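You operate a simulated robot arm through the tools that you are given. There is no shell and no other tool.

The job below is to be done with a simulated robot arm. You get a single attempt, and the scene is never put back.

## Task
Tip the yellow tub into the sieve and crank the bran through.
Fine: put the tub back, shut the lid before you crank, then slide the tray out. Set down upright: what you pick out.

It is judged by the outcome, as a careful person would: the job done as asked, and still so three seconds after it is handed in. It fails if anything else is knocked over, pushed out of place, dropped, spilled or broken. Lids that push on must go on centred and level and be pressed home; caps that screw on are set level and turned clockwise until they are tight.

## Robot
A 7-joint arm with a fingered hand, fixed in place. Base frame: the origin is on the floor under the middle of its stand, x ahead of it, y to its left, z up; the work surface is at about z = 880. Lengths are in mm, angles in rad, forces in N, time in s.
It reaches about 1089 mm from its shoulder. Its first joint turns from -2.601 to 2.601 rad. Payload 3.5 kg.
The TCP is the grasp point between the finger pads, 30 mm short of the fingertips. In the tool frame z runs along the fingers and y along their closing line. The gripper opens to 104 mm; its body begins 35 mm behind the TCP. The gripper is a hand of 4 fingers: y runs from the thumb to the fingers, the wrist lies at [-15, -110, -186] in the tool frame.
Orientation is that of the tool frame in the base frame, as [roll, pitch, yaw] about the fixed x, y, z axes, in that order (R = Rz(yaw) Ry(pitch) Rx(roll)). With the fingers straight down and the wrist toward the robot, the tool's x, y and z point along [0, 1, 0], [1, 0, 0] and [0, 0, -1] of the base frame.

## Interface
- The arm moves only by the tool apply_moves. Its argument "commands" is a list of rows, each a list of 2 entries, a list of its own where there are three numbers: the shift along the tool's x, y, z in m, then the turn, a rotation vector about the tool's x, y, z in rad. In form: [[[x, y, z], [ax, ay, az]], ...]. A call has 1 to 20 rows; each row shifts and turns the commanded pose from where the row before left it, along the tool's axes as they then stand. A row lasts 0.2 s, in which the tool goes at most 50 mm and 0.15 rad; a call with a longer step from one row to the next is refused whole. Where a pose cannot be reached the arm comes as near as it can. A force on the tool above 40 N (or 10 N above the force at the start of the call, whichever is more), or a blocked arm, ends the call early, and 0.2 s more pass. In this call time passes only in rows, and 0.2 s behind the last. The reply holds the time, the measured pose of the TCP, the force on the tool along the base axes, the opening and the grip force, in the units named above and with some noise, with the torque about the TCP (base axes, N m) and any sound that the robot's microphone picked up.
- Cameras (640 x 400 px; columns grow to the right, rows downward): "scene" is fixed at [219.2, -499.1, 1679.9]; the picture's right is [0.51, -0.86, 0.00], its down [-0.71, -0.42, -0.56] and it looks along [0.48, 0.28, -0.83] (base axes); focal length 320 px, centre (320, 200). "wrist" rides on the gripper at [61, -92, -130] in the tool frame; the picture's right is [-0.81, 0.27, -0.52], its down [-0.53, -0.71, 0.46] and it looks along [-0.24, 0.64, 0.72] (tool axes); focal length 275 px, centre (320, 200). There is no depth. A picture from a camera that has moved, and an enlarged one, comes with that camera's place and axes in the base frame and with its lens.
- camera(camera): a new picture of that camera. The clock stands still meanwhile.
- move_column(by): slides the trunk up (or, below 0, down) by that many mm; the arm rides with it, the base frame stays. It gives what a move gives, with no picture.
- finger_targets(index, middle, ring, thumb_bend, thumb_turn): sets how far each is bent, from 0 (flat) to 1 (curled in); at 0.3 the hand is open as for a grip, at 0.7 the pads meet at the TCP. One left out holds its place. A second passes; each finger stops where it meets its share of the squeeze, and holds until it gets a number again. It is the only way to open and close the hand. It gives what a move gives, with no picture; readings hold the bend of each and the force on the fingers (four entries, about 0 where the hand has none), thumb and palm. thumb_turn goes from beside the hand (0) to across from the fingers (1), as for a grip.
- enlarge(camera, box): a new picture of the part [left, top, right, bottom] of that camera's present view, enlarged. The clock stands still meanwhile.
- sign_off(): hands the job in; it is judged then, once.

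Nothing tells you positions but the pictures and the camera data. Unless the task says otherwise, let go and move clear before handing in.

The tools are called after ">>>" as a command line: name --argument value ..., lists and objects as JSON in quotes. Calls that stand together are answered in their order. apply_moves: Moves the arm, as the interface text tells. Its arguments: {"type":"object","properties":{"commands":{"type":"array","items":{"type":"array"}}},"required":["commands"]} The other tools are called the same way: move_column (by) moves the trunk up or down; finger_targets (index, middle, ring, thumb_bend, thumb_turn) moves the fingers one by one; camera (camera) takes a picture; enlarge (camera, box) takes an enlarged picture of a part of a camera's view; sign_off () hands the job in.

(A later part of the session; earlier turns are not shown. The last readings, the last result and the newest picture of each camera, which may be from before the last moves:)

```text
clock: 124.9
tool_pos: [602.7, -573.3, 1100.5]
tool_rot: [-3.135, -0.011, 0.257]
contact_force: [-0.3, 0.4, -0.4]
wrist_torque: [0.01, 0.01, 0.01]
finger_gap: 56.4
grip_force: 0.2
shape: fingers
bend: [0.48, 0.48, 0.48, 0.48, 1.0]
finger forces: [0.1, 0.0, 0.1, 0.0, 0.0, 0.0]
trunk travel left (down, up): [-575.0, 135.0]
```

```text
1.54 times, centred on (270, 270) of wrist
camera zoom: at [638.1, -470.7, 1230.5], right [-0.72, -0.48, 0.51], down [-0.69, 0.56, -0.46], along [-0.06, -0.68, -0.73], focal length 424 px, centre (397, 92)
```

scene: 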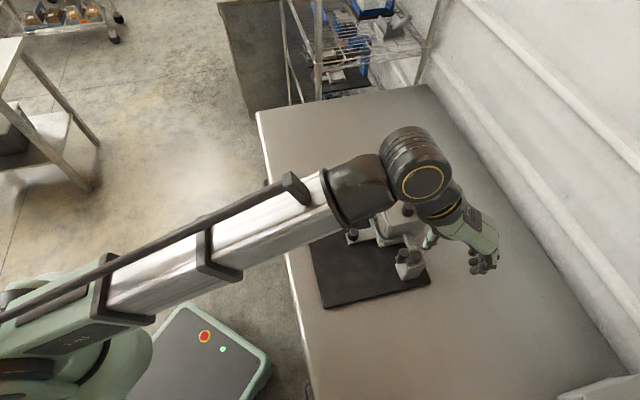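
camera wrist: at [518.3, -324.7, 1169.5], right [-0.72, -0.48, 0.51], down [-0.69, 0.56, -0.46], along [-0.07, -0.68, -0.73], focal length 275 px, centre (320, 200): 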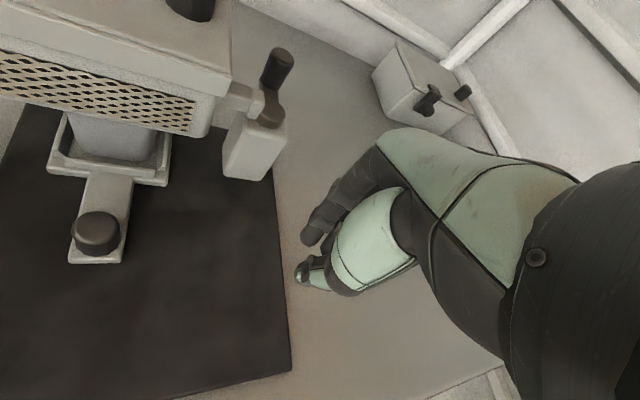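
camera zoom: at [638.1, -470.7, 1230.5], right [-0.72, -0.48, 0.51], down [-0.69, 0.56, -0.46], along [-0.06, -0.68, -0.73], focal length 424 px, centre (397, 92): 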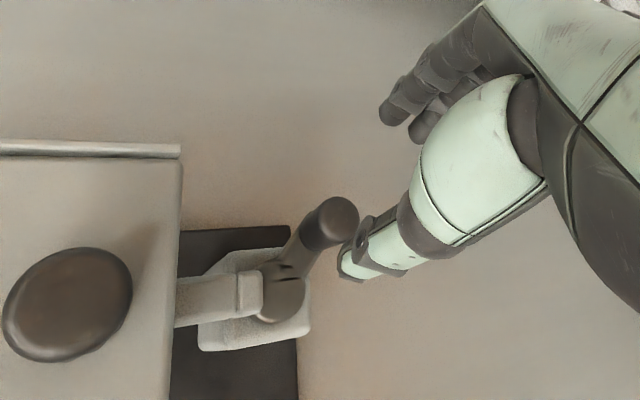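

>>> apply_moves --commands '[[[-0.0035, -0.0035, 0], [0, 0, 0]], [[0, 0, 0.025], [0, 0, 0]], [[0, 0, 0.025], [0, 0, 0]], [[0, 0, 0.022], [0, 0, 0]]]'

>>> finger_targets --index 0.7 --ring 0.7 --middle 0.58 --thumb_bend 0.58

>>> enlarge --camera "wrist" --box '[120, 140, 420, 400]'

>>> enlarge --camera "scene" --box '[370, 200, 460, 290]'

```text
clock: 125.9
tool_pos: [601.0, -569.5, 1027.1]
tool_rot: [-3.137, -0.008, 0.259]
contact_force: [0.5, 0.6, 0.1]
wrist_torque: [-0.02, -0.03, -0.04]
finger_gap: 56.5
grip_force: 0.0
shape: fingers
bend: [0.48, 0.48, 0.48, 0.48, 1.0]
finger forces: [0.0, 0.0, 0.0, 0.1, 0.1, 0.1]
trunk travel left (down, up): [-575.0, 135.0]
```

```text
clock: 126.9
tool_pos: [600.4, -570.0, 1028.6]
tool_rot: [-3.136, -0.007, 0.259]
contact_force: [-0.5, -1.2, -1.8]
wrist_torque: [0.01, -0.01, -0.01]
finger_gap: 18.6
grip_force: 1.0
shape: fingers
bend: [0.69, 0.57, 0.7, 0.57, 1.0]
finger forces: [0.6, 0.0, 0.1, 0.0, 0.0, 0.0]
trunk travel left (down, up): [-575.0, 135.0]
```

```text
1.54 times, centred on (270, 270) of wrist
camera zoom: at [635.7, -466.7, 1159.3], right [-0.72, -0.48, 0.51], down [-0.69, 0.56, -0.46], along [-0.06, -0.68, -0.73], focal length 424 px, centre (397, 92)
```

zoom: 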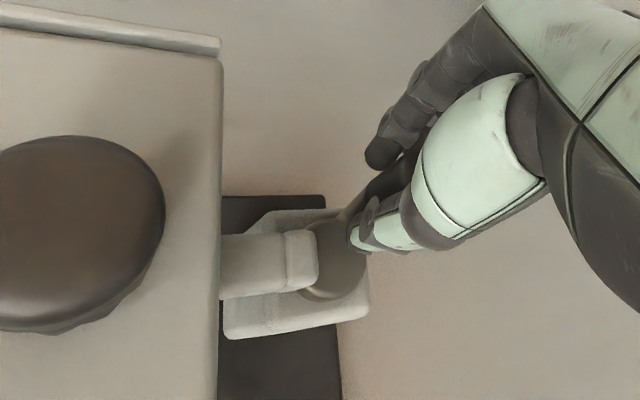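

```text
4.44 times, centred on (415, 245) of scene
camera zoom: at [219.2, -499.1, 1679.9], right [0.51, -0.86, 0.0], down [-0.71, -0.42, -0.56], along [0.48, 0.28, -0.83], focal length 1421 px, centre (-102, 0)
```

zoom: 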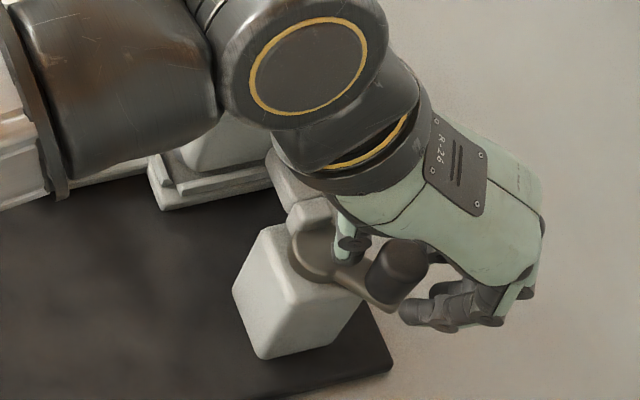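

>>> finger_targets --middle 0.72 --thumb_bend 0.7

>>> enlarge --camera "scene" --box '[390, 230, 440, 280]'

>>> enlarge --camera "wrist" --box '[240, 180, 360, 300]'

```text
clock: 127.9
tool_pos: [600.7, -571.0, 1027.2]
tool_rot: [-3.137, -0.009, 0.257]
contact_force: [-0.2, -2.7, 0.1]
wrist_torque: [-0.02, -0.03, 0.05]
finger_gap: 10.3
grip_force: 6.5
shape: fingers
bend: [0.69, 0.65, 0.7, 0.64, 1.0]
finger forces: [0.5, 7.2, 0.0, 0.1, 5.4, 0.0]
trunk travel left (down, up): [-575.0, 135.0]
```

```text
8.00 times, centred on (415, 255) of scene
camera zoom: at [219.2, -499.1, 1679.9], right [0.51, -0.86, 0.0], down [-0.71, -0.42, -0.56], along [0.48, 0.28, -0.83], focal length 2558 px, centre (-440, -240)
```

zoom: 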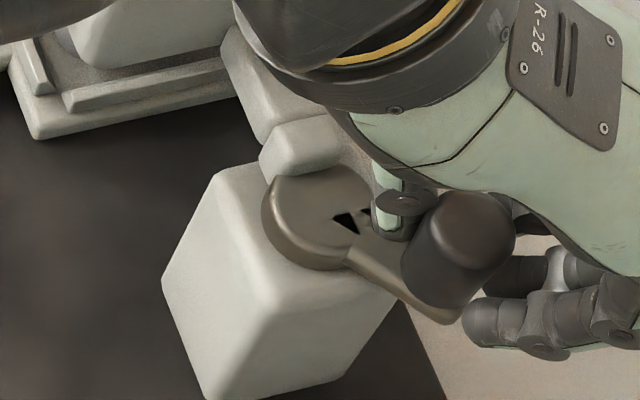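

```text
3.33 times, centred on (300, 240) of wrist
camera zoom: at [635.7, -467.0, 1159.1], right [-0.72, -0.48, 0.51], down [-0.69, 0.56, -0.46], along [-0.07, -0.68, -0.73], focal length 918 px, centre (387, 67)
```

zoom: 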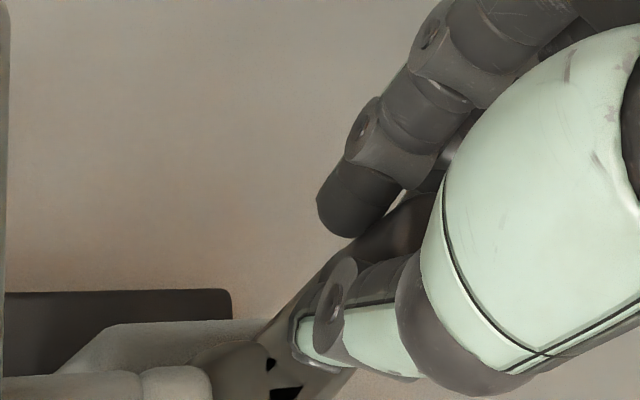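

The knob is fully caged now: middle and thumb pinching at 5-7 N, with index and ring on both sides. I'll continue clockwise.

>>> apply_moves --commands '[[[-0.0063, -0.0014, 0], [0, 0, 0]], [[-0.00595, -0.0025, 0], [0, 0, 0]], [[-0.0054, -0.0035, 0], [0, 0, 0]], [[-0.0047, -0.0044, 0], [0, 0, 0]], [[-0.0039, -0.0051, 0], [0, 0, 0]], [[-0.00295, -0.0057, 0], [0, 0, 0]], [[-0.0019, -0.0062, 0], [0, 0, 0]], [[-0.0008, -0.0064, 0], [0, 0, 0]]]'

>>> enlarge --camera "wrist" --box '[120, 140, 420, 400]'

>>> enlarge --camera "scene" --box '[370, 220, 450, 290]'

```text
clock: 129.7
tool_pos: [564.0, -543.4, 1028.9]
tool_rot: [-3.135, -0.008, 0.262]
contact_force: [16.2, 1.7, 0.8]
wrist_torque: [0.05, -0.37, -0.03]
finger_gap: 11.3
grip_force: 9.3
shape: fingers
bend: [0.67, 0.67, 0.7, 0.66, 0.97]
finger forces: [5.1, 3.5, 0.0, 0.0, 10.7, 0.1]
trunk travel left (down, up): [-575.0, 135.0]
```

```text
1.54 times, centred on (270, 270) of wrist
camera zoom: at [597.6, -439.9, 1158.9], right [-0.72, -0.48, 0.51], down [-0.69, 0.56, -0.46], along [-0.06, -0.68, -0.73], focal length 424 px, centre (397, 92)
```

zoom: 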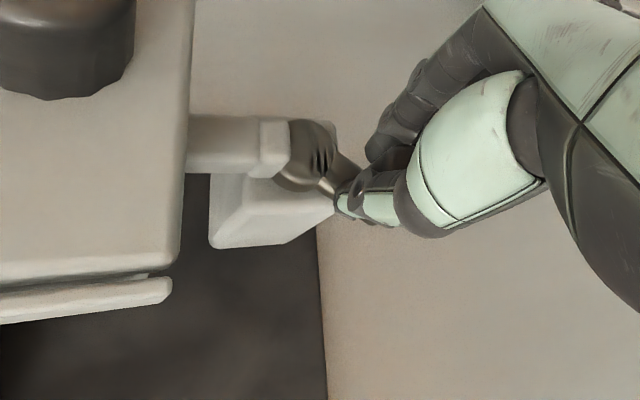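

```text
5.71 times, centred on (410, 255) of scene
camera zoom: at [219.2, -499.1, 1679.9], right [0.51, -0.86, 0.0], down [-0.71, -0.42, -0.56], along [0.48, 0.28, -0.83], focal length 1827 px, centre (-194, -114)
```

zoom: 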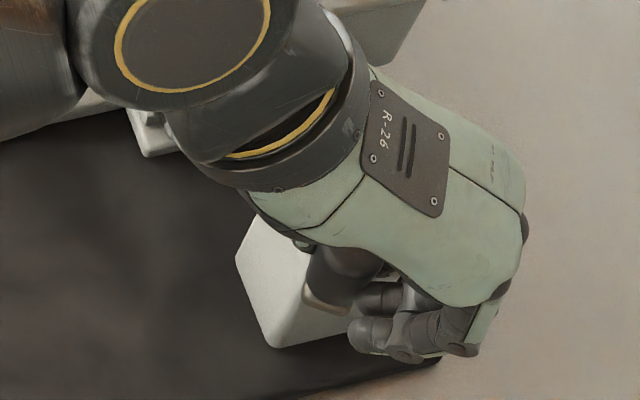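

There's some radial strain of about 16 N because the tight cage doesn't allow centring error. I'll relax by shifting toward the hub and re-check.

>>> apply_moves --commands '[[[0.0036, 0.0002, 0], [0, 0, 0]]]'

```text
clock: 130.1
tool_pos: [564.8, -542.6, 1027.8]
tool_rot: [-3.137, -0.006, 0.258]
contact_force: [8.2, 1.5, 0.2]
wrist_torque: [0.04, -0.26, -0.01]
finger_gap: 11.0
grip_force: 8.9
shape: fingers
bend: [0.68, 0.67, 0.7, 0.66, 0.97]
finger forces: [3.0, 5.7, 0.0, 0.0, 9.5, 0.0]
trunk travel left (down, up): [-575.0, 135.0]
```

>>> apply_moves --commands '[[[0.003, 0.0005, 0], [0, 0, 0]]]'

```text
clock: 130.5
tool_pos: [566.7, -543.8, 1028.8]
tool_rot: [-3.136, -0.009, 0.258]
contact_force: [2.2, 1.3, 0.3]
wrist_torque: [0.04, -0.06, 0.0]
finger_gap: 11.0
grip_force: 8.6
shape: fingers
bend: [0.69, 0.66, 0.7, 0.65, 0.99]
finger forces: [1.5, 6.6, 0.1, 0.1, 8.0, 0.0]
trunk travel left (down, up): [-575.0, 135.0]
```

>>> apply_moves --commands '[[[0.0005, -0.0064, 0], [0, 0, 0]], [[0.00165, -0.0062, 0], [0, 0, 0]], [[0.0027, -0.0059, 0], [0, 0, 0]], [[0.0037, -0.0053, 0], [0, 0, 0]]]'

```text
clock: 131.5
tool_pos: [571.1, -518.3, 1028.7]
tool_rot: [-3.138, -0.008, 0.257]
contact_force: [4.3, -3.2, -0.1]
wrist_torque: [-0.11, -0.14, 0.01]
finger_gap: 10.7
grip_force: 8.5
shape: fingers
bend: [0.68, 0.65, 0.7, 0.65, 1.0]
finger forces: [2.5, 7.5, 0.0, 0.0, 6.5, 0.0]
trunk travel left (down, up): [-575.0, 135.0]
```

>>> apply_moves --commands '[[[0.0053, -0.0033, 0], [0, 0, 0]], [[0.0053, -0.0037, 0], [0, 0, 0]], [[0.0058, -0.0027, 0], [0, 0, 0]]]'

>>> enlarge --camera "wrist" --box '[120, 140, 420, 400]'

```text
clock: 132.3
tool_pos: [583.7, -506.0, 1027.9]
tool_rot: [-3.137, -0.009, 0.26]
contact_force: [3.0, -3.6, 1.2]
wrist_torque: [-0.13, -0.02, 0.01]
finger_gap: 10.8
grip_force: 8.5
shape: fingers
bend: [0.68, 0.65, 0.7, 0.65, 1.0]
finger forces: [1.7, 8.7, 0.0, 0.0, 6.2, 0.1]
trunk travel left (down, up): [-575.0, 135.0]
```

```text
1.54 times, centred on (270, 270) of wrist
camera zoom: at [618.1, -401.5, 1158.9], right [-0.72, -0.48, 0.51], down [-0.69, 0.56, -0.46], along [-0.07, -0.68, -0.73], focal length 424 px, centre (397, 92)
```

zoom: 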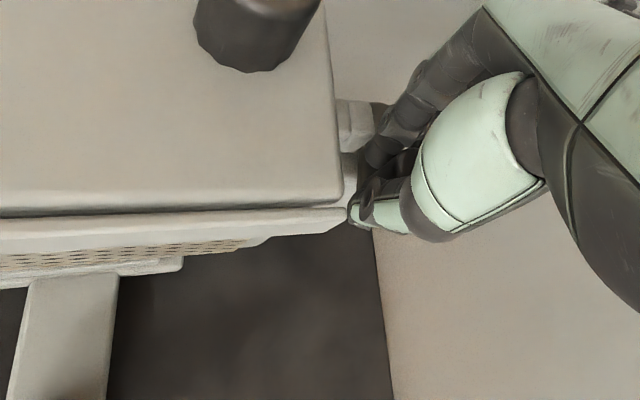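

For the section beside the sieve wall I need the hand further from the wall. I'll open, shift, and re-grip with the thumb-index-middle arrangement that passed there before.

>>> finger_targets --index 0.5 --middle 0.52 --ring 0.4 --thumb_bend 0.52

>>> apply_moves --commands '[[[-0.006, 0, 0], [0, 0, 0]], [[-0.006, 0, 0], [0, 0, 0]]]'

>>> enlarge --camera "wrist" --box '[120, 140, 420, 400]'

```text
clock: 133.3
tool_pos: [583.2, -505.4, 1028.0]
tool_rot: [-3.137, -0.01, 0.258]
contact_force: [0.0, -0.3, -0.4]
wrist_torque: [0.0, -0.01, 0.01]
finger_gap: 48.5
grip_force: 0.0
shape: fingers
bend: [0.5, 0.52, 0.4, 0.52, 1.0]
finger forces: [0.0, 0.0, 0.1, 0.1, 0.0, 0.0]
trunk travel left (down, up): [-575.0, 135.0]
```

```text
clock: 133.9
tool_pos: [572.0, -505.6, 1028.9]
tool_rot: [-3.137, -0.011, 0.258]
contact_force: [0.0, 0.0, -0.5]
wrist_torque: [-0.01, 0.01, -0.02]
finger_gap: 48.7
grip_force: 0.0
shape: fingers
bend: [0.5, 0.52, 0.4, 0.52, 1.0]
finger forces: [0.0, 0.0, 0.0, 0.0, 0.0, 0.0]
trunk travel left (down, up): [-575.0, 135.0]
```

```text
1.54 times, centred on (270, 270) of wrist
camera zoom: at [606.2, -403.6, 1159.5], right [-0.72, -0.48, 0.51], down [-0.69, 0.56, -0.46], along [-0.06, -0.68, -0.73], focal length 424 px, centre (397, 92)
```

zoom: 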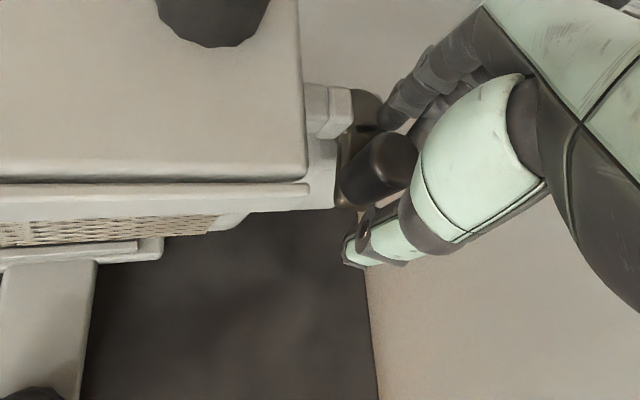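

>>> apply_moves --commands '[[[0.002, -0.0015, 0], [0, 0, 0]]]'

>>> finger_targets --index 0.68 --middle 0.7 --thumb_bend 0.7

>>> enlarge --camera "wrist" --box '[120, 140, 420, 400]'

```text
clock: 134.3
tool_pos: [573.8, -506.0, 1027.9]
tool_rot: [-3.136, -0.009, 0.258]
contact_force: [0.6, -0.3, -0.2]
wrist_torque: [-0.02, -0.02, 0.03]
finger_gap: 49.0
grip_force: 0.1
shape: fingers
bend: [0.5, 0.52, 0.4, 0.52, 1.0]
finger forces: [0.0, 0.0, 0.1, 0.0, 0.1, 0.0]
trunk travel left (down, up): [-575.0, 135.0]
```

```text
clock: 135.3
tool_pos: [573.9, -507.1, 1028.3]
tool_rot: [-3.135, -0.011, 0.259]
contact_force: [-0.5, 1.0, -0.4]
wrist_torque: [0.0, 0.02, 0.0]
finger_gap: 19.1
grip_force: 5.1
shape: fingers
bend: [0.63, 0.68, 0.4, 0.64, 1.0]
finger forces: [3.6, 1.3, 0.1, 0.1, 5.1, 0.1]
trunk travel left (down, up): [-575.0, 135.0]
```

```text
1.54 times, centred on (270, 270) of wrist
camera zoom: at [608.1, -401.9, 1159.7], right [-0.72, -0.48, 0.51], down [-0.69, 0.56, -0.46], along [-0.06, -0.68, -0.73], focal length 424 px, centre (397, 92)
```

zoom: 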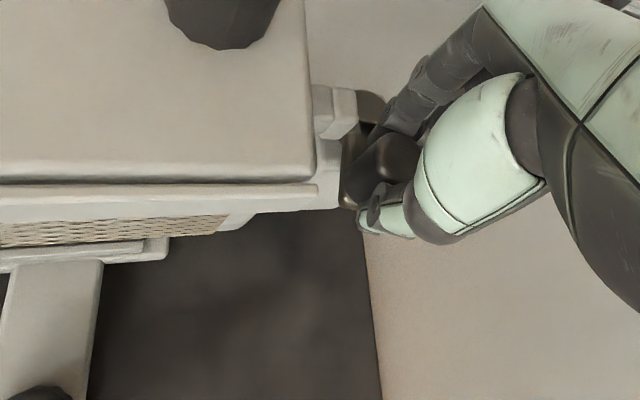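

All three fingers share the load evenly. I'll go past the sieve wall again.

>>> apply_moves --commands '[[[0.0064, -0.0009, 0], [0, 0, 0]], [[0.00645, 0.0003, 0], [0, 0, 0]], [[0.0063, 0.0014, 0], [0, 0, 0]], [[0.006, 0.0024, 0], [0, 0, 0]], [[0.0055, 0.0034, 0], [0, 0, 0]], [[0.0048, 0.0043, 0], [0, 0, 0]]]'

>>> enlarge --camera "wrist" --box '[120, 140, 420, 400]'

```text
clock: 136.7
tool_pos: [611.6, -507.8, 1027.9]
tool_rot: [-3.137, -0.011, 0.258]
contact_force: [0.7, 3.9, 0.7]
wrist_torque: [0.14, -0.08, 0.08]
finger_gap: 18.7
grip_force: 5.6
shape: fingers
bend: [0.64, 0.7, 0.4, 0.64, 1.0]
finger forces: [3.0, 0.2, 0.0, 0.0, 7.4, 0.1]
trunk travel left (down, up): [-575.0, 135.0]
```

```text
1.54 times, centred on (270, 270) of wrist
camera zoom: at [645.6, -403.3, 1159.9], right [-0.72, -0.48, 0.51], down [-0.69, 0.56, -0.46], along [-0.06, -0.68, -0.73], focal length 424 px, centre (397, 92)
```

zoom: 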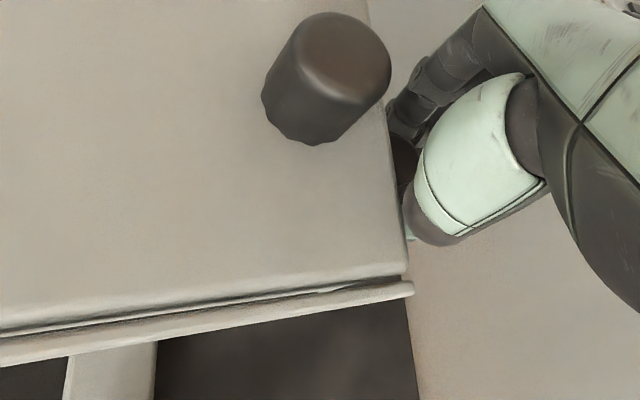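

>>> apply_moves --commands '[[[0.0036, 0.0053, 0], [0, 0, 0]], [[0.0029, 0.0057, 0], [0, 0, 0]], [[0.0019, 0.0061, 0], [0, 0, 0]], [[0.0008, 0.0064, 0], [0, 0, 0]], [[-0.0003, 0.00645, 0], [0, 0, 0]], [[-0.0014, 0.0063, 0], [0, 0, 0]], [[-0.0024, 0.006, 0], [0, 0, 0]]]'

>>> enlarge --camera "wrist" --box '[120, 140, 420, 400]'

```text
clock: 138.3
tool_pos: [625.7, -547.1, 1029.0]
tool_rot: [-3.137, -0.009, 0.258]
contact_force: [1.8, -0.5, 1.8]
wrist_torque: [-0.01, -0.05, 0.02]
finger_gap: 18.5
grip_force: 5.2
shape: fingers
bend: [0.63, 0.7, 0.4, 0.65, 1.0]
finger forces: [4.8, 0.7, 0.0, 0.1, 4.4, 0.1]
trunk travel left (down, up): [-575.0, 135.0]
```

```text
1.54 times, centred on (270, 270) of wrist
camera zoom: at [660.6, -443.3, 1159.4], right [-0.72, -0.48, 0.51], down [-0.69, 0.56, -0.46], along [-0.06, -0.68, -0.73], focal length 424 px, centre (397, 92)
```

zoom: 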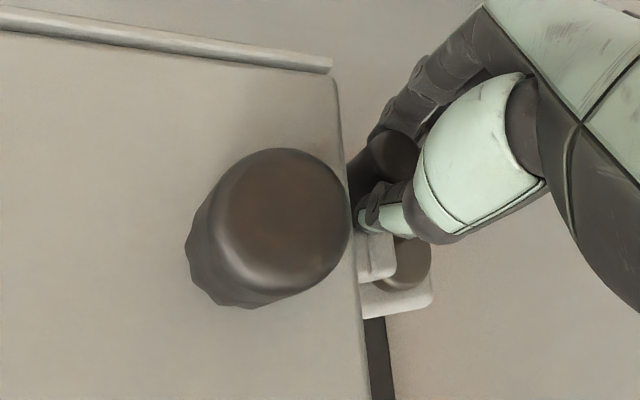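

>>> apply_moves --commands '[[[-0.0034, 0.0055, 0], [0, 0, 0]], [[-0.0043, 0.0048, 0], [0, 0, 0]], [[-0.0051, 0.004, 0], [0, 0, 0]], [[-0.0057, 0.003, 0], [0, 0, 0]]]'

>>> enlarge --camera "wrist" --box '[240, 180, 400, 320]'

```text
clock: 139.3
tool_pos: [612.4, -567.7, 1028.4]
tool_rot: [-3.135, -0.008, 0.258]
contact_force: [-1.6, 3.9, 0.3]
wrist_torque: [0.08, 0.04, 0.02]
finger_gap: 18.5
grip_force: 5.1
shape: fingers
bend: [0.64, 0.7, 0.4, 0.64, 1.0]
finger forces: [3.0, 0.9, 0.0, 0.0, 6.5, 0.0]
trunk travel left (down, up): [-575.0, 135.0]
```

```text
2.86 times, centred on (320, 250) of wrist
camera zoom: at [647.1, -463.9, 1159.6], right [-0.72, -0.48, 0.51], down [-0.69, 0.56, -0.46], along [-0.07, -0.68, -0.73], focal length 786 px, centre (320, 57)
```

zoom: 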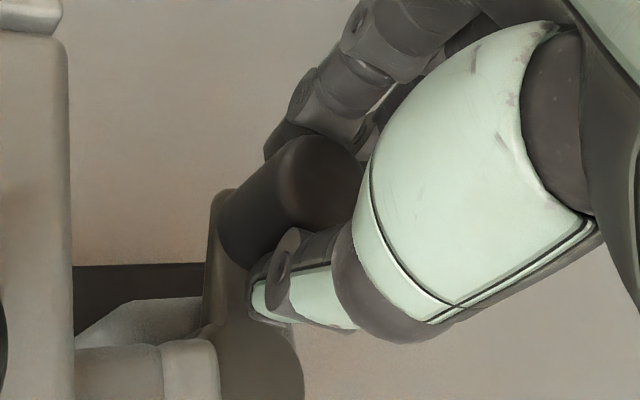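

>>> apply_moves --commands '[[[-0.0066, 0.0011, 0], [0, 0, 0]], [[-0.0064, 0.0009, 0], [0, 0, 0]], [[-0.00645, -0.0003, 0], [0, 0, 0]], [[-0.0063, -0.0014, 0], [0, 0, 0]]]'

>>> enlarge --camera "wrist" --box '[240, 180, 400, 320]'

```text
clock: 140.3
tool_pos: [588.6, -573.8, 1028.0]
tool_rot: [-3.136, -0.012, 0.26]
contact_force: [0.6, 4.5, -0.9]
wrist_torque: [0.13, -0.03, 0.03]
finger_gap: 18.3
grip_force: 5.0
shape: fingers
bend: [0.64, 0.7, 0.4, 0.64, 1.0]
finger forces: [2.9, 0.0, 0.0, 0.0, 6.2, 0.0]
trunk travel left (down, up): [-575.0, 135.0]
```

```text
2.86 times, centred on (320, 250) of wrist
camera zoom: at [623.1, -470.1, 1159.6], right [-0.72, -0.48, 0.51], down [-0.69, 0.56, -0.46], along [-0.06, -0.68, -0.73], focal length 786 px, centre (320, 57)
```

zoom: 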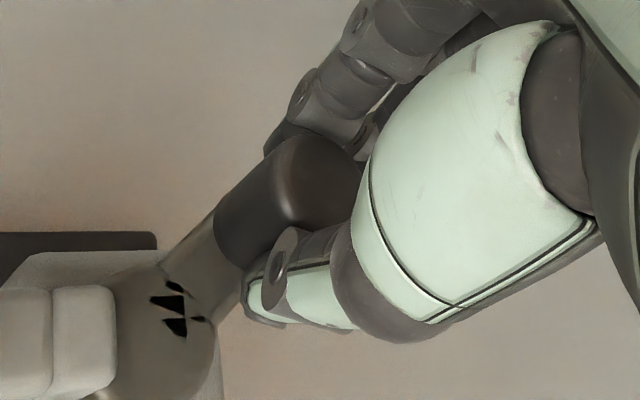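

>>> apply_moves --commands '[[[-0.0057, -0.0033, 0], [0, 0, 0]], [[-0.0055, -0.0034, 0], [0, 0, 0]], [[-0.0048, -0.0043, 0], [0, 0, 0]], [[-0.004, -0.0051, 0], [0, 0, 0]], [[-0.003, -0.0057, 0], [0, 0, 0]], [[-0.002, -0.0061, 0], [0, 0, 0]]]'

>>> enlarge --camera "wrist" --box '[200, 180, 400, 340]'

```text
clock: 141.7
tool_pos: [557.5, -555.1, 1027.8]
tool_rot: [-3.136, -0.009, 0.257]
contact_force: [1.5, 0.3, -0.2]
wrist_torque: [-0.01, -0.05, 0.01]
finger_gap: 16.9
grip_force: 3.6
shape: fingers
bend: [0.63, 0.7, 0.4, 0.65, 1.0]
finger forces: [3.9, 0.0, 0.0, 0.0, 3.6, 0.0]
trunk travel left (down, up): [-575.0, 135.0]
```

```text
2.50 times, centred on (300, 260) of wrist
camera zoom: at [590.9, -450.9, 1159.1], right [-0.72, -0.48, 0.51], down [-0.69, 0.56, -0.46], along [-0.07, -0.68, -0.73], focal length 688 px, centre (370, 50)
```

zoom: 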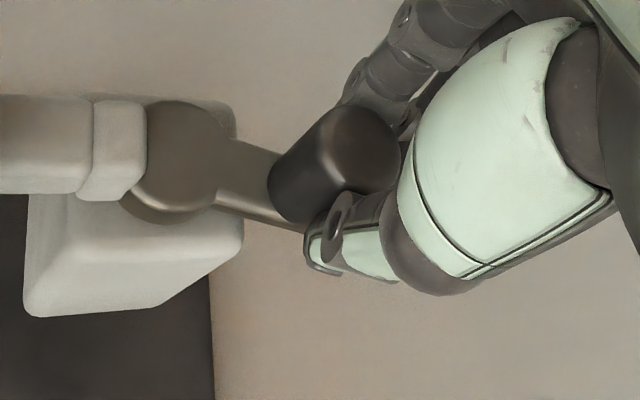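

The knob has crept toward the edge of the grip. I'll re-centre before going on.

>>> finger_targets --index 0.52 --middle 0.54 --thumb_bend 0.54

>>> apply_moves --commands '[[[0.007, 0, 0], [0, 0, 0]]]'

>>> enlarge --camera "wrist" --box '[120, 140, 420, 400]'

```text
clock: 142.7
tool_pos: [556.7, -555.0, 1027.8]
tool_rot: [-3.135, -0.011, 0.259]
contact_force: [-1.0, 0.2, -0.5]
wrist_torque: [0.01, 0.01, -0.02]
finger_gap: 43.8
grip_force: 0.0
shape: fingers
bend: [0.52, 0.54, 0.4, 0.54, 1.0]
finger forces: [0.0, 0.0, 0.0, 0.1, 0.0, 0.0]
trunk travel left (down, up): [-575.0, 135.0]
```

```text
clock: 143.1
tool_pos: [562.9, -552.8, 1027.6]
tool_rot: [-3.136, -0.01, 0.258]
contact_force: [-0.5, 0.3, 0.3]
wrist_torque: [0.03, 0.03, 0.0]
finger_gap: 43.8
grip_force: 0.1
shape: fingers
bend: [0.52, 0.54, 0.4, 0.54, 1.0]
finger forces: [0.1, 0.0, 0.0, 0.0, 0.1, 0.1]
trunk travel left (down, up): [-575.0, 135.0]
```

```text
1.54 times, centred on (270, 270) of wrist
camera zoom: at [597.4, -449.3, 1159.4], right [-0.72, -0.48, 0.51], down [-0.69, 0.56, -0.46], along [-0.06, -0.68, -0.73], focal length 424 px, centre (397, 92)
```

zoom: 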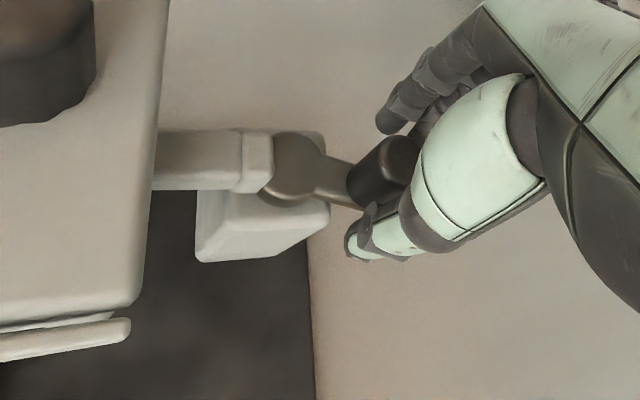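

>>> finger_targets --index 0.68 --middle 0.7 --thumb_bend 0.7

>>> apply_moves --commands '[[[-0.0012, -0.0062, 0], [0, 0, 0]], [[0, -0.0064, 0], [0, 0, 0]], [[0.001, -0.0063, 0], [0, 0, 0]], [[0.0021, -0.0061, 0], [0, 0, 0]]]'

>>> enlarge --camera "wrist" --box '[120, 140, 420, 400]'

```text
clock: 144.1
tool_pos: [561.9, -552.3, 1028.3]
tool_rot: [-3.136, -0.011, 0.259]
contact_force: [-0.5, -0.1, 0.6]
wrist_torque: [0.01, 0.07, 0.02]
finger_gap: 18.3
grip_force: 5.4
shape: fingers
bend: [0.63, 0.68, 0.4, 0.64, 1.0]
finger forces: [3.6, 2.0, 0.1, 0.1, 5.3, 0.0]
trunk travel left (down, up): [-575.0, 135.0]
```

```text
clock: 145.1
tool_pos: [557.7, -527.2, 1029.2]
tool_rot: [-3.136, -0.012, 0.259]
contact_force: [1.6, -0.2, 0.4]
wrist_torque: [-0.03, -0.04, 0.03]
finger_gap: 18.4
grip_force: 5.2
shape: fingers
bend: [0.63, 0.68, 0.4, 0.64, 1.0]
finger forces: [4.4, 1.5, 0.1, 0.0, 5.0, 0.1]
trunk travel left (down, up): [-575.0, 135.0]
```

```text
1.54 times, centred on (270, 270) of wrist
camera zoom: at [592.9, -424.3, 1159.1], right [-0.72, -0.48, 0.51], down [-0.69, 0.56, -0.46], along [-0.06, -0.68, -0.73], focal length 424 px, centre (397, 92)
```

zoom: 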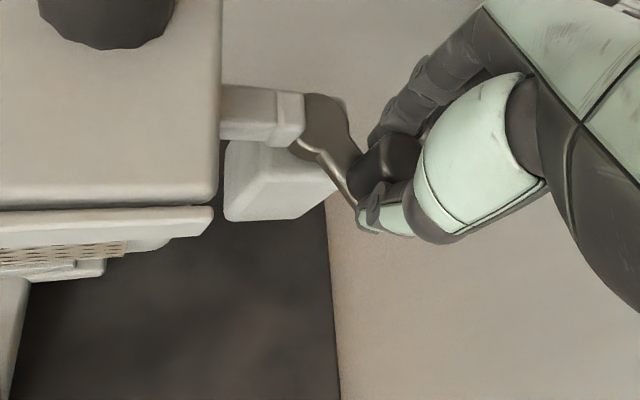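

>>> apply_moves --commands '[[[0.0041, -0.00495, 0], [0, 0, 0]], [[0.0049, -0.0042, 0], [0, 0, 0]], [[0.0056, -0.0032, 0], [0, 0, 0]], [[0.00605, -0.0022, 0], [0, 0, 0]], [[0.00635, -0.0011, 0], [0, 0, 0]], [[0.00645, 0, 0], [0, 0, 0]], [[0.00635, 0.0011, 0], [0, 0, 0]], [[0.0061, 0.0022, 0], [0, 0, 0]]]'

>>> enlarge --camera "wrist" --box '[120, 140, 420, 400]'

```text
clock: 146.9
tool_pos: [600.4, -504.0, 1029.2]
tool_rot: [-3.135, -0.011, 0.258]
contact_force: [0.3, 4.6, -0.5]
wrist_torque: [0.14, -0.01, 0.05]
finger_gap: 18.4
grip_force: 5.1
shape: fingers
bend: [0.65, 0.69, 0.4, 0.63, 1.0]
finger forces: [2.7, 0.4, 0.1, 0.0, 6.8, 0.0]
trunk travel left (down, up): [-575.0, 135.0]
```

```text
1.54 times, centred on (270, 270) of wrist
camera zoom: at [635.1, -399.4, 1159.5], right [-0.72, -0.48, 0.51], down [-0.69, 0.56, -0.46], along [-0.06, -0.68, -0.73], focal length 424 px, centre (397, 92)
```

zoom: 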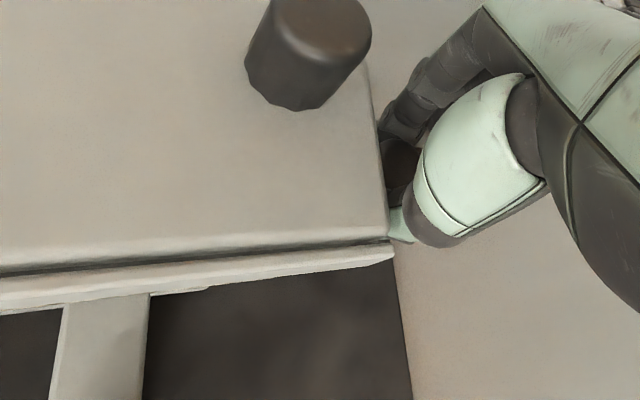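

>>> apply_moves --commands '[[[0.005, 0.0038, 0], [0, 0, 0]], [[0.0044, 0.0046, 0], [0, 0, 0]], [[0.0037, 0.0053, 0], [0, 0, 0]], [[0.0027, 0.0058, 0], [0, 0, 0]], [[0.0017, 0.0062, 0], [0, 0, 0]], [[0.0006, 0.0064, 0], [0, 0, 0]], [[-0.0005, 0.0064, 0], [0, 0, 0]], [[-0.0017, 0.0062, 0], [0, 0, 0]], [[-0.0027, 0.0059, 0], [0, 0, 0]]]'

>>> enlarge --camera "wrist" --box '[120, 140, 420, 400]'

```text
clock: 148.9
tool_pos: [625.0, -549.9, 1029.2]
tool_rot: [-3.137, -0.009, 0.259]
contact_force: [0.3, 1.1, 0.7]
wrist_torque: [0.0, -0.02, 0.0]
finger_gap: 18.1
grip_force: 3.6
shape: fingers
bend: [0.64, 0.7, 0.4, 0.64, 1.0]
finger forces: [3.6, 0.0, 0.0, 0.0, 4.6, 0.0]
trunk travel left (down, up): [-575.0, 135.0]
```

```text
1.54 times, centred on (270, 270) of wrist
camera zoom: at [659.1, -446.2, 1160.1], right [-0.72, -0.48, 0.51], down [-0.69, 0.56, -0.46], along [-0.06, -0.68, -0.73], focal length 424 px, centre (397, 92)
```

zoom: 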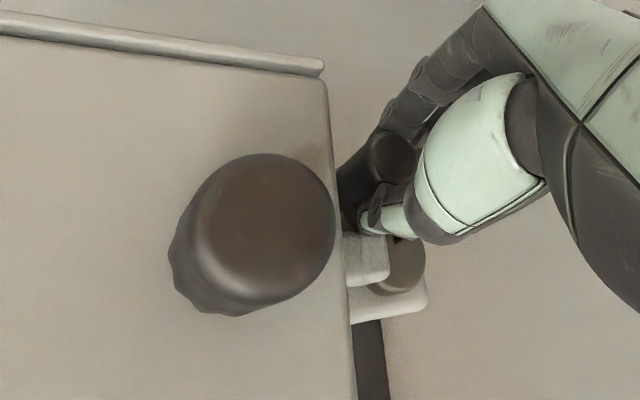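

About three and a half turns so far. I'll re-centre before the outer half turn.

>>> finger_targets --index 0.52 --middle 0.54 --thumb_bend 0.54

>>> apply_moves --commands '[[[0.005, 0, 0], [0, 0, 0]]]'

>>> finger_targets --index 0.7 --middle 0.72 --thumb_bend 0.72

>>> enlarge --camera "wrist" --box '[120, 140, 420, 400]'

```text
clock: 149.9
tool_pos: [623.6, -549.5, 1030.0]
tool_rot: [-3.137, -0.011, 0.257]
contact_force: [-0.1, -0.2, 0.4]
wrist_torque: [0.0, 0.01, -0.02]
finger_gap: 43.8
grip_force: 0.1
shape: fingers
bend: [0.52, 0.54, 0.4, 0.54, 1.0]
finger forces: [0.1, 0.0, 0.1, 0.0, 0.0, 0.0]
trunk travel left (down, up): [-575.0, 135.0]
```

```text
clock: 150.3
tool_pos: [628.8, -548.1, 1029.4]
tool_rot: [-3.136, -0.007, 0.258]
contact_force: [0.3, 0.6, 0.3]
wrist_torque: [0.0, -0.01, 0.01]
finger_gap: 43.7
grip_force: 0.2
shape: fingers
bend: [0.52, 0.54, 0.4, 0.54, 1.0]
finger forces: [0.1, 0.0, 0.0, 0.0, 0.1, 0.1]
trunk travel left (down, up): [-575.0, 135.0]
```

```text
clock: 151.3
tool_pos: [630.4, -548.0, 1028.7]
tool_rot: [-3.135, -0.009, 0.257]
contact_force: [-2.7, 0.4, 0.2]
wrist_torque: [0.02, 0.03, 0.0]
finger_gap: 18.0
grip_force: 8.3
shape: fingers
bend: [0.64, 0.67, 0.4, 0.64, 1.0]
finger forces: [4.1, 4.0, 0.1, 0.0, 8.7, 0.0]
trunk travel left (down, up): [-575.0, 135.0]
```

```text
1.54 times, centred on (270, 270) of wrist
camera zoom: at [664.0, -444.6, 1159.9], right [-0.72, -0.48, 0.51], down [-0.69, 0.56, -0.46], along [-0.07, -0.68, -0.73], focal length 424 px, centre (397, 92)
```

zoom: 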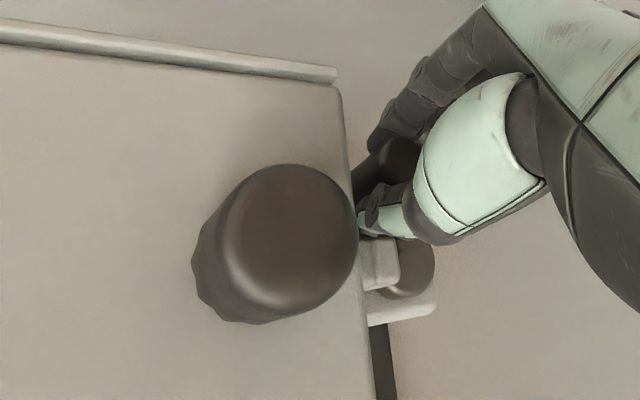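

>>> apply_moves --commands '[[[-0.0044, 0.0042, 0], [0, 0, 0]], [[-0.0045, 0.0044, 0], [0, 0, 0]], [[-0.0053, 0.0035, 0], [0, 0, 0]], [[-0.0058, 0.0026, 0], [0, 0, 0]], [[-0.0062, 0.0016, 0], [0, 0, 0]]]'

>>> enlarge --camera "wrist" --box '[200, 180, 400, 340]'

```text
clock: 152.5
tool_pos: [609.4, -569.6, 1028.9]
tool_rot: [-3.136, -0.01, 0.259]
contact_force: [-0.9, 3.7, -0.1]
wrist_torque: [0.09, 0.03, -0.04]
finger_gap: 17.9
grip_force: 8.6
shape: fingers
bend: [0.64, 0.67, 0.4, 0.64, 1.0]
finger forces: [4.0, 3.3, 0.0, 0.0, 9.7, 0.0]
trunk travel left (down, up): [-575.0, 135.0]
```

```text
2.50 times, centred on (300, 260) of wrist
camera zoom: at [643.9, -466.4, 1159.3], right [-0.72, -0.48, 0.51], down [-0.69, 0.56, -0.46], along [-0.06, -0.68, -0.73], focal length 688 px, centre (370, 50)
```

zoom: 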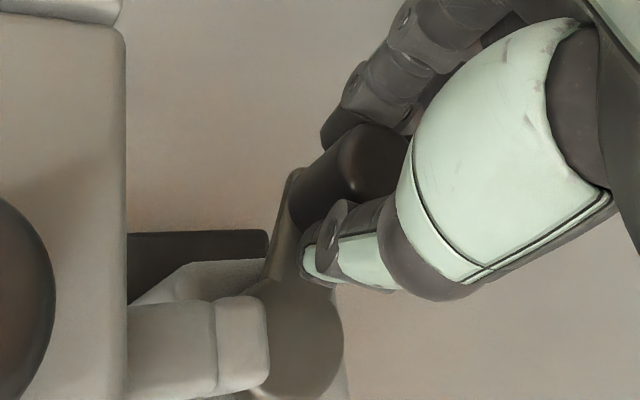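

>>> apply_moves --commands '[[[-0.0064, 0.0002, 0], [0, 0, 0]], [[-0.0063, -0.0008, 0], [0, 0, 0]], [[-0.0061, -0.0018, 0], [0, 0, 0]], [[-0.0057, -0.0028, 0], [0, 0, 0]], [[-0.0052, -0.0037, 0], [0, 0, 0]], [[-0.0045, -0.0045, 0], [0, 0, 0]]]'

>>> enlarge --camera "wrist" --box '[200, 180, 400, 340]'

```text
clock: 153.9
tool_pos: [573.0, -565.5, 1028.4]
tool_rot: [-3.136, -0.009, 0.259]
contact_force: [2.5, 3.7, 3.4]
wrist_torque: [0.11, -0.08, 0.02]
finger_gap: 17.9
grip_force: 8.6
shape: fingers
bend: [0.64, 0.71, 0.4, 0.64, 1.0]
finger forces: [4.8, 2.8, 0.1, 0.0, 9.2, 0.0]
trunk travel left (down, up): [-575.0, 135.0]
```

```text
2.50 times, centred on (300, 260) of wrist
camera zoom: at [607.9, -463.0, 1159.0], right [-0.72, -0.48, 0.51], down [-0.69, 0.56, -0.46], along [-0.06, -0.68, -0.73], focal length 688 px, centre (370, 50)
```

zoom: 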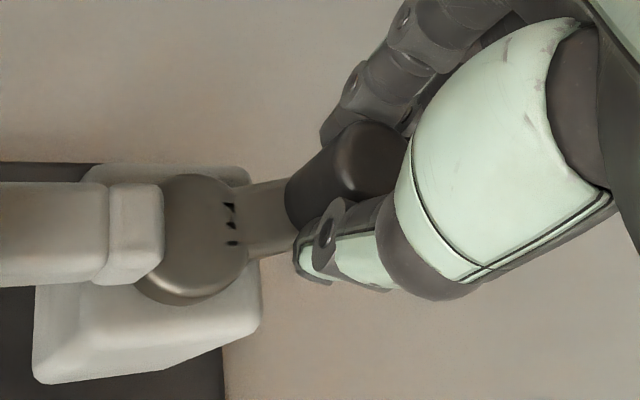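

The grip is stable. I'll continue around to the front side.

>>> apply_moves --commands '[[[-0.0037, -0.0053, 0], [0, 0, 0]], [[-0.0027, -0.0058, 0], [0, 0, 0]], [[-0.0017, -0.0062, 0], [0, 0, 0]], [[-0.0006, -0.0064, 0], [0, 0, 0]], [[0.0005, -0.0064, 0], [0, 0, 0]], [[0.0017, -0.0062, 0], [0, 0, 0]], [[0.0027, -0.0059, 0], [0, 0, 0]], [[0.0037, -0.0053, 0], [0, 0, 0]], [[0.0045, -0.0046, 0], [0, 0, 0]], [[0.0053, -0.0037, 0], [0, 0, 0]], [[0.0058, -0.0027, 0], [0, 0, 0]]]'

>>> enlarge --camera "wrist" --box '[120, 140, 420, 400]'

```text
clock: 156.3
tool_pos: [572.6, -507.5, 1029.7]
tool_rot: [-3.137, -0.008, 0.257]
contact_force: [-9.5, -10.8, 2.1]
wrist_torque: [-0.34, 0.21, -0.06]
finger_gap: 17.6
grip_force: 12.6
shape: fingers
bend: [0.63, 0.65, 0.4, 0.65, 1.0]
finger forces: [6.3, 13.1, 0.1, 0.0, 5.9, 0.0]
trunk travel left (down, up): [-575.0, 135.0]
```

```text
1.54 times, centred on (270, 270) of wrist
camera zoom: at [605.9, -403.6, 1159.3], right [-0.72, -0.48, 0.51], down [-0.69, 0.56, -0.46], along [-0.07, -0.68, -0.73], focal length 424 px, centre (397, 92)
```

zoom: 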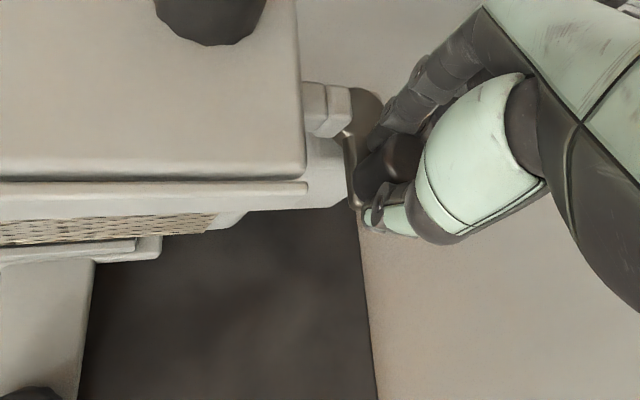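

There's noticeable resistance now, about 14 N against turning, after almost exactly four full turns. I'll test with one small step whether that's an end stop.

>>> apply_moves --commands '[[[0.003, -0.0007, 0], [0, 0, 0]]]'

>>> enlarge --camera "wrist" --box '[120, 140, 420, 400]'

```text
clock: 156.7
tool_pos: [574.5, -505.4, 1028.6]
tool_rot: [-3.137, -0.009, 0.257]
contact_force: [-15.1, -14.2, 2.2]
wrist_torque: [-0.39, 0.37, -0.02]
finger_gap: 17.6
grip_force: 13.2
shape: fingers
bend: [0.63, 0.63, 0.4, 0.65, 1.0]
finger forces: [4.2, 15.5, 0.0, 0.0, 6.6, 0.0]
trunk travel left (down, up): [-575.0, 135.0]
```

```text
1.54 times, centred on (270, 270) of wrist
camera zoom: at [608.5, -402.3, 1159.8], right [-0.72, -0.48, 0.51], down [-0.69, 0.56, -0.46], along [-0.07, -0.68, -0.73], focal length 424 px, centre (397, 92)
```

zoom: 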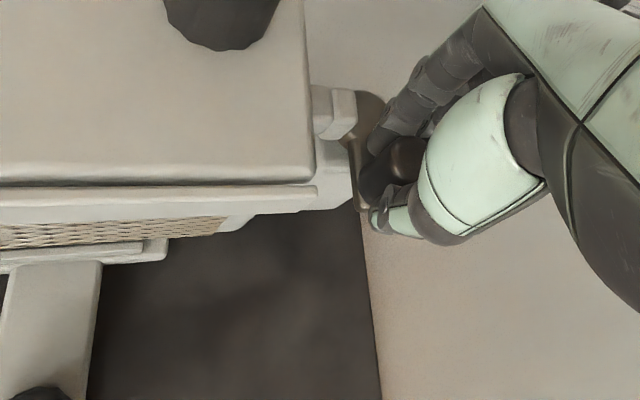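

That's a firm end stop at four full turns, so the cranking is done. I'll relax, open the fingers and lift clear.

>>> apply_moves --commands '[[[-0.003, 0.0007, 0], [0, 0, 0]], [[-0.003, 0.001, 0], [0, 0, 0]]]'

>>> finger_targets --index 0.48 --middle 0.48 --ring 0.4 --thumb_bend 0.48

>>> apply_moves --commands '[[[0, 0, -0.03], [0, 0, 0]], [[0, 0, -0.04], [0, 0, 0]], [[0, 0, -0.04], [0, 0, 0]]]'

>>> camera --camera "wrist"

>>> enlarge --camera "scene" --box '[340, 160, 450, 300]'

```text
clock: 157.3
tool_pos: [571.2, -507.2, 1028.8]
tool_rot: [-3.134, -0.012, 0.26]
contact_force: [-4.9, -7.2, 3.6]
wrist_torque: [-0.22, 0.12, 0.03]
finger_gap: 17.5
grip_force: 12.2
shape: fingers
bend: [0.63, 0.64, 0.4, 0.65, 1.0]
finger forces: [6.6, 10.0, 0.1, 0.0, 6.9, 0.0]
trunk travel left (down, up): [-575.0, 135.0]
```

```text
clock: 158.3
tool_pos: [570.5, -507.8, 1029.1]
tool_rot: [-3.135, -0.012, 0.258]
contact_force: [-0.8, -0.5, 0.1]
wrist_torque: [0.01, 0.03, 0.0]
finger_gap: 56.6
grip_force: 0.1
shape: fingers
bend: [0.48, 0.48, 0.4, 0.48, 1.0]
finger forces: [0.1, 0.1, 0.0, 0.1, 0.0, 0.0]
trunk travel left (down, up): [-575.0, 135.0]
```

```text
clock: 159.1
tool_pos: [569.1, -507.6, 1136.3]
tool_rot: [-3.136, -0.008, 0.258]
contact_force: [0.3, -0.3, 0.7]
wrist_torque: [0.0, 0.0, 0.02]
finger_gap: 56.5
grip_force: 0.0
shape: fingers
bend: [0.48, 0.48, 0.4, 0.48, 1.0]
finger forces: [0.0, 0.0, 0.0, 0.0, 0.0, 0.0]
trunk travel left (down, up): [-575.0, 135.0]
```

```text
taken
camera wrist: at [604.0, -405.1, 1267.6], right [-0.72, -0.48, 0.51], down [-0.69, 0.56, -0.46], along [-0.07, -0.68, -0.73], focal length 275 px, centre (320, 200)
```

wrist: 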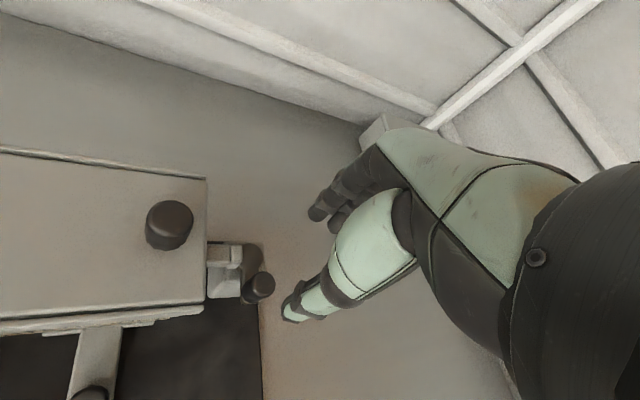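

```text
2.86 times, centred on (395, 230) of scene
camera zoom: at [219.2, -499.1, 1679.9], right [0.51, -0.86, 0.0], down [-0.71, -0.42, -0.56], along [0.48, 0.28, -0.83], focal length 914 px, centre (106, 114)
```

zoom: 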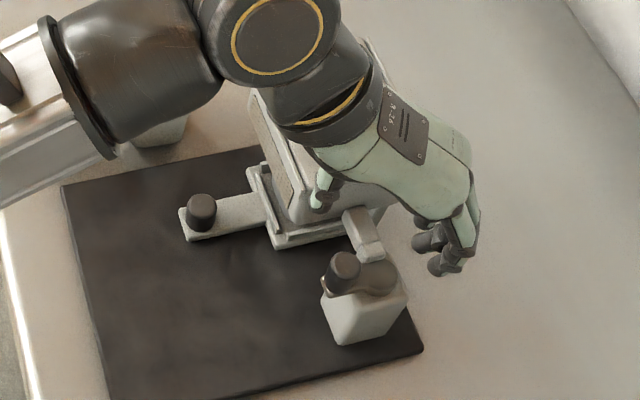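

The crank is released at its starting angle and nothing has shifted. Next is the tray knob, near (697, 167) with its top around z=927. I'll rotate the hand so the fingers straddle it left and right, which keeps the knuckles away from the sieve.

>>> apply_moves --commands '[[[0, 0, 0], [0, 0, 0.1304]], [[0, 0, 0], [0, 0, 0.1304]], [[0, 0, 0], [0, 0, 0.1304]], [[0, 0, 0], [0, 0, 0.1304]], [[0, 0, 0], [0, 0, 0.1304]], [[0, 0, 0], [0, 0, 0.1304]], [[0, 0, 0], [0, 0, 0.1304]], [[0, 0, 0], [0, 0, 0.1304]]]'

>>> camera --camera "scene"

```text
clock: 160.9
tool_pos: [569.0, -507.6, 1138.7]
tool_rot: [-3.132, 0.0, -0.788]
contact_force: [-1.3, -0.3, 0.6]
wrist_torque: [0.0, 0.01, 0.0]
finger_gap: 56.4
grip_force: 0.0
shape: fingers
bend: [0.48, 0.48, 0.4, 0.48, 1.0]
finger forces: [0.0, 0.0, 0.0, 0.0, 0.1, 0.0]
trunk travel left (down, up): [-575.0, 135.0]
```

```text
taken
```

scene: 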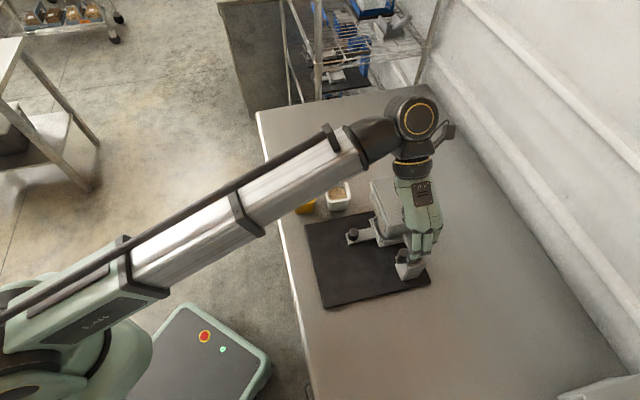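

The rotation is fine. I'll move above the tray knob.

>>> apply_moves --commands '[[[-0.016, -0.0309, 0], [0, 0, 0]], [[-0.016, -0.0309, 0], [0, 0, 0]], [[-0.016, -0.0309, 0], [0, 0, 0]], [[-0.016, -0.0309, 0], [0, 0, 0]], [[0, 0, 0.04], [0, 0, 0]], [[0, 0, 0.03], [0, 0, 0]]]'

>>> camera --camera "wrist"

>>> enlarge --camera "scene" --box '[310, 160, 430, 290]'

```text
clock: 162.3
tool_pos: [610.2, -386.9, 1059.3]
tool_rot: [-3.13, -0.001, -0.783]
contact_force: [0.6, -0.4, -0.1]
wrist_torque: [-0.05, -0.01, 0.01]
finger_gap: 56.5
grip_force: 0.0
shape: fingers
bend: [0.48, 0.48, 0.4, 0.48, 1.0]
finger forces: [0.1, 0.1, 0.1, 0.0, 0.0, 0.0]
out of reach, approached as far as the arm can: row 4
trunk travel left (down, up): [-575.0, 135.0]
```

```text
taken
camera wrist: at [717.6, -366.1, 1189.3], right [-0.77, 0.37, 0.51], down [0.13, 0.88, -0.45], along [-0.62, -0.28, -0.73], focal length 275 px, centre (320, 200)
```

wrist: 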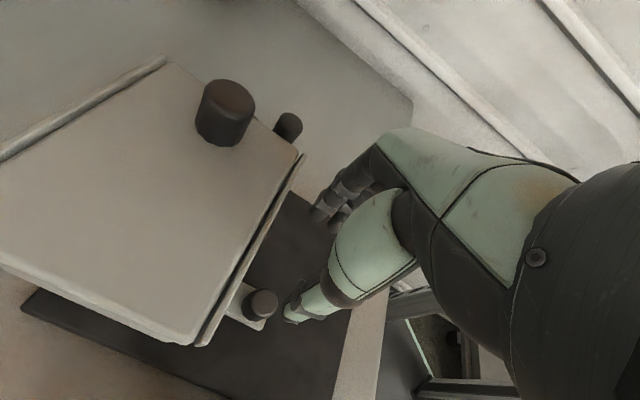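

```text
3.08 times, centred on (370, 225) of scene
camera zoom: at [219.2, -499.1, 1679.9], right [0.51, -0.86, 0.0], down [-0.71, -0.42, -0.56], along [0.48, 0.28, -0.83], focal length 984 px, centre (166, 123)
```

zoom: 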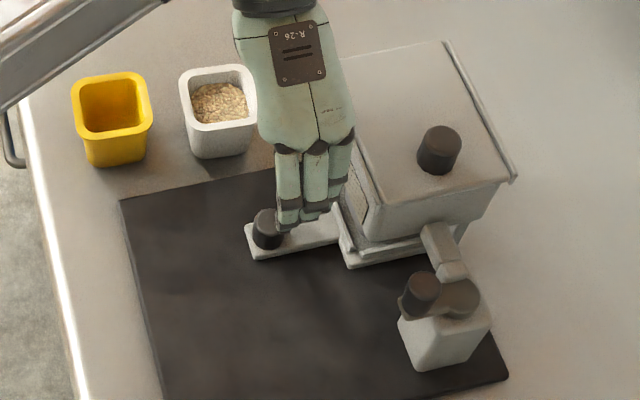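

The knob is at (696, 166). I'll make a small correction and use the trunk to descend, since the arm is near its inner limit here.

>>> apply_moves --commands '[[[-0.0045, -0.0042, 0], [0, 0, 0]], [[-0.0045, -0.0042, 0], [0, 0, 0]]]'

```text
clock: 162.9
tool_pos: [609.9, -374.2, 1058.7]
tool_rot: [-3.13, 0.0, -0.784]
contact_force: [-0.5, 0.2, 0.4]
wrist_torque: [0.02, 0.0, -0.03]
finger_gap: 56.9
grip_force: 0.0
shape: fingers
bend: [0.48, 0.48, 0.4, 0.48, 1.0]
finger forces: [0.0, 0.0, 0.0, 0.1, 0.0, 0.1]
trunk travel left (down, up): [-575.0, 135.0]
```

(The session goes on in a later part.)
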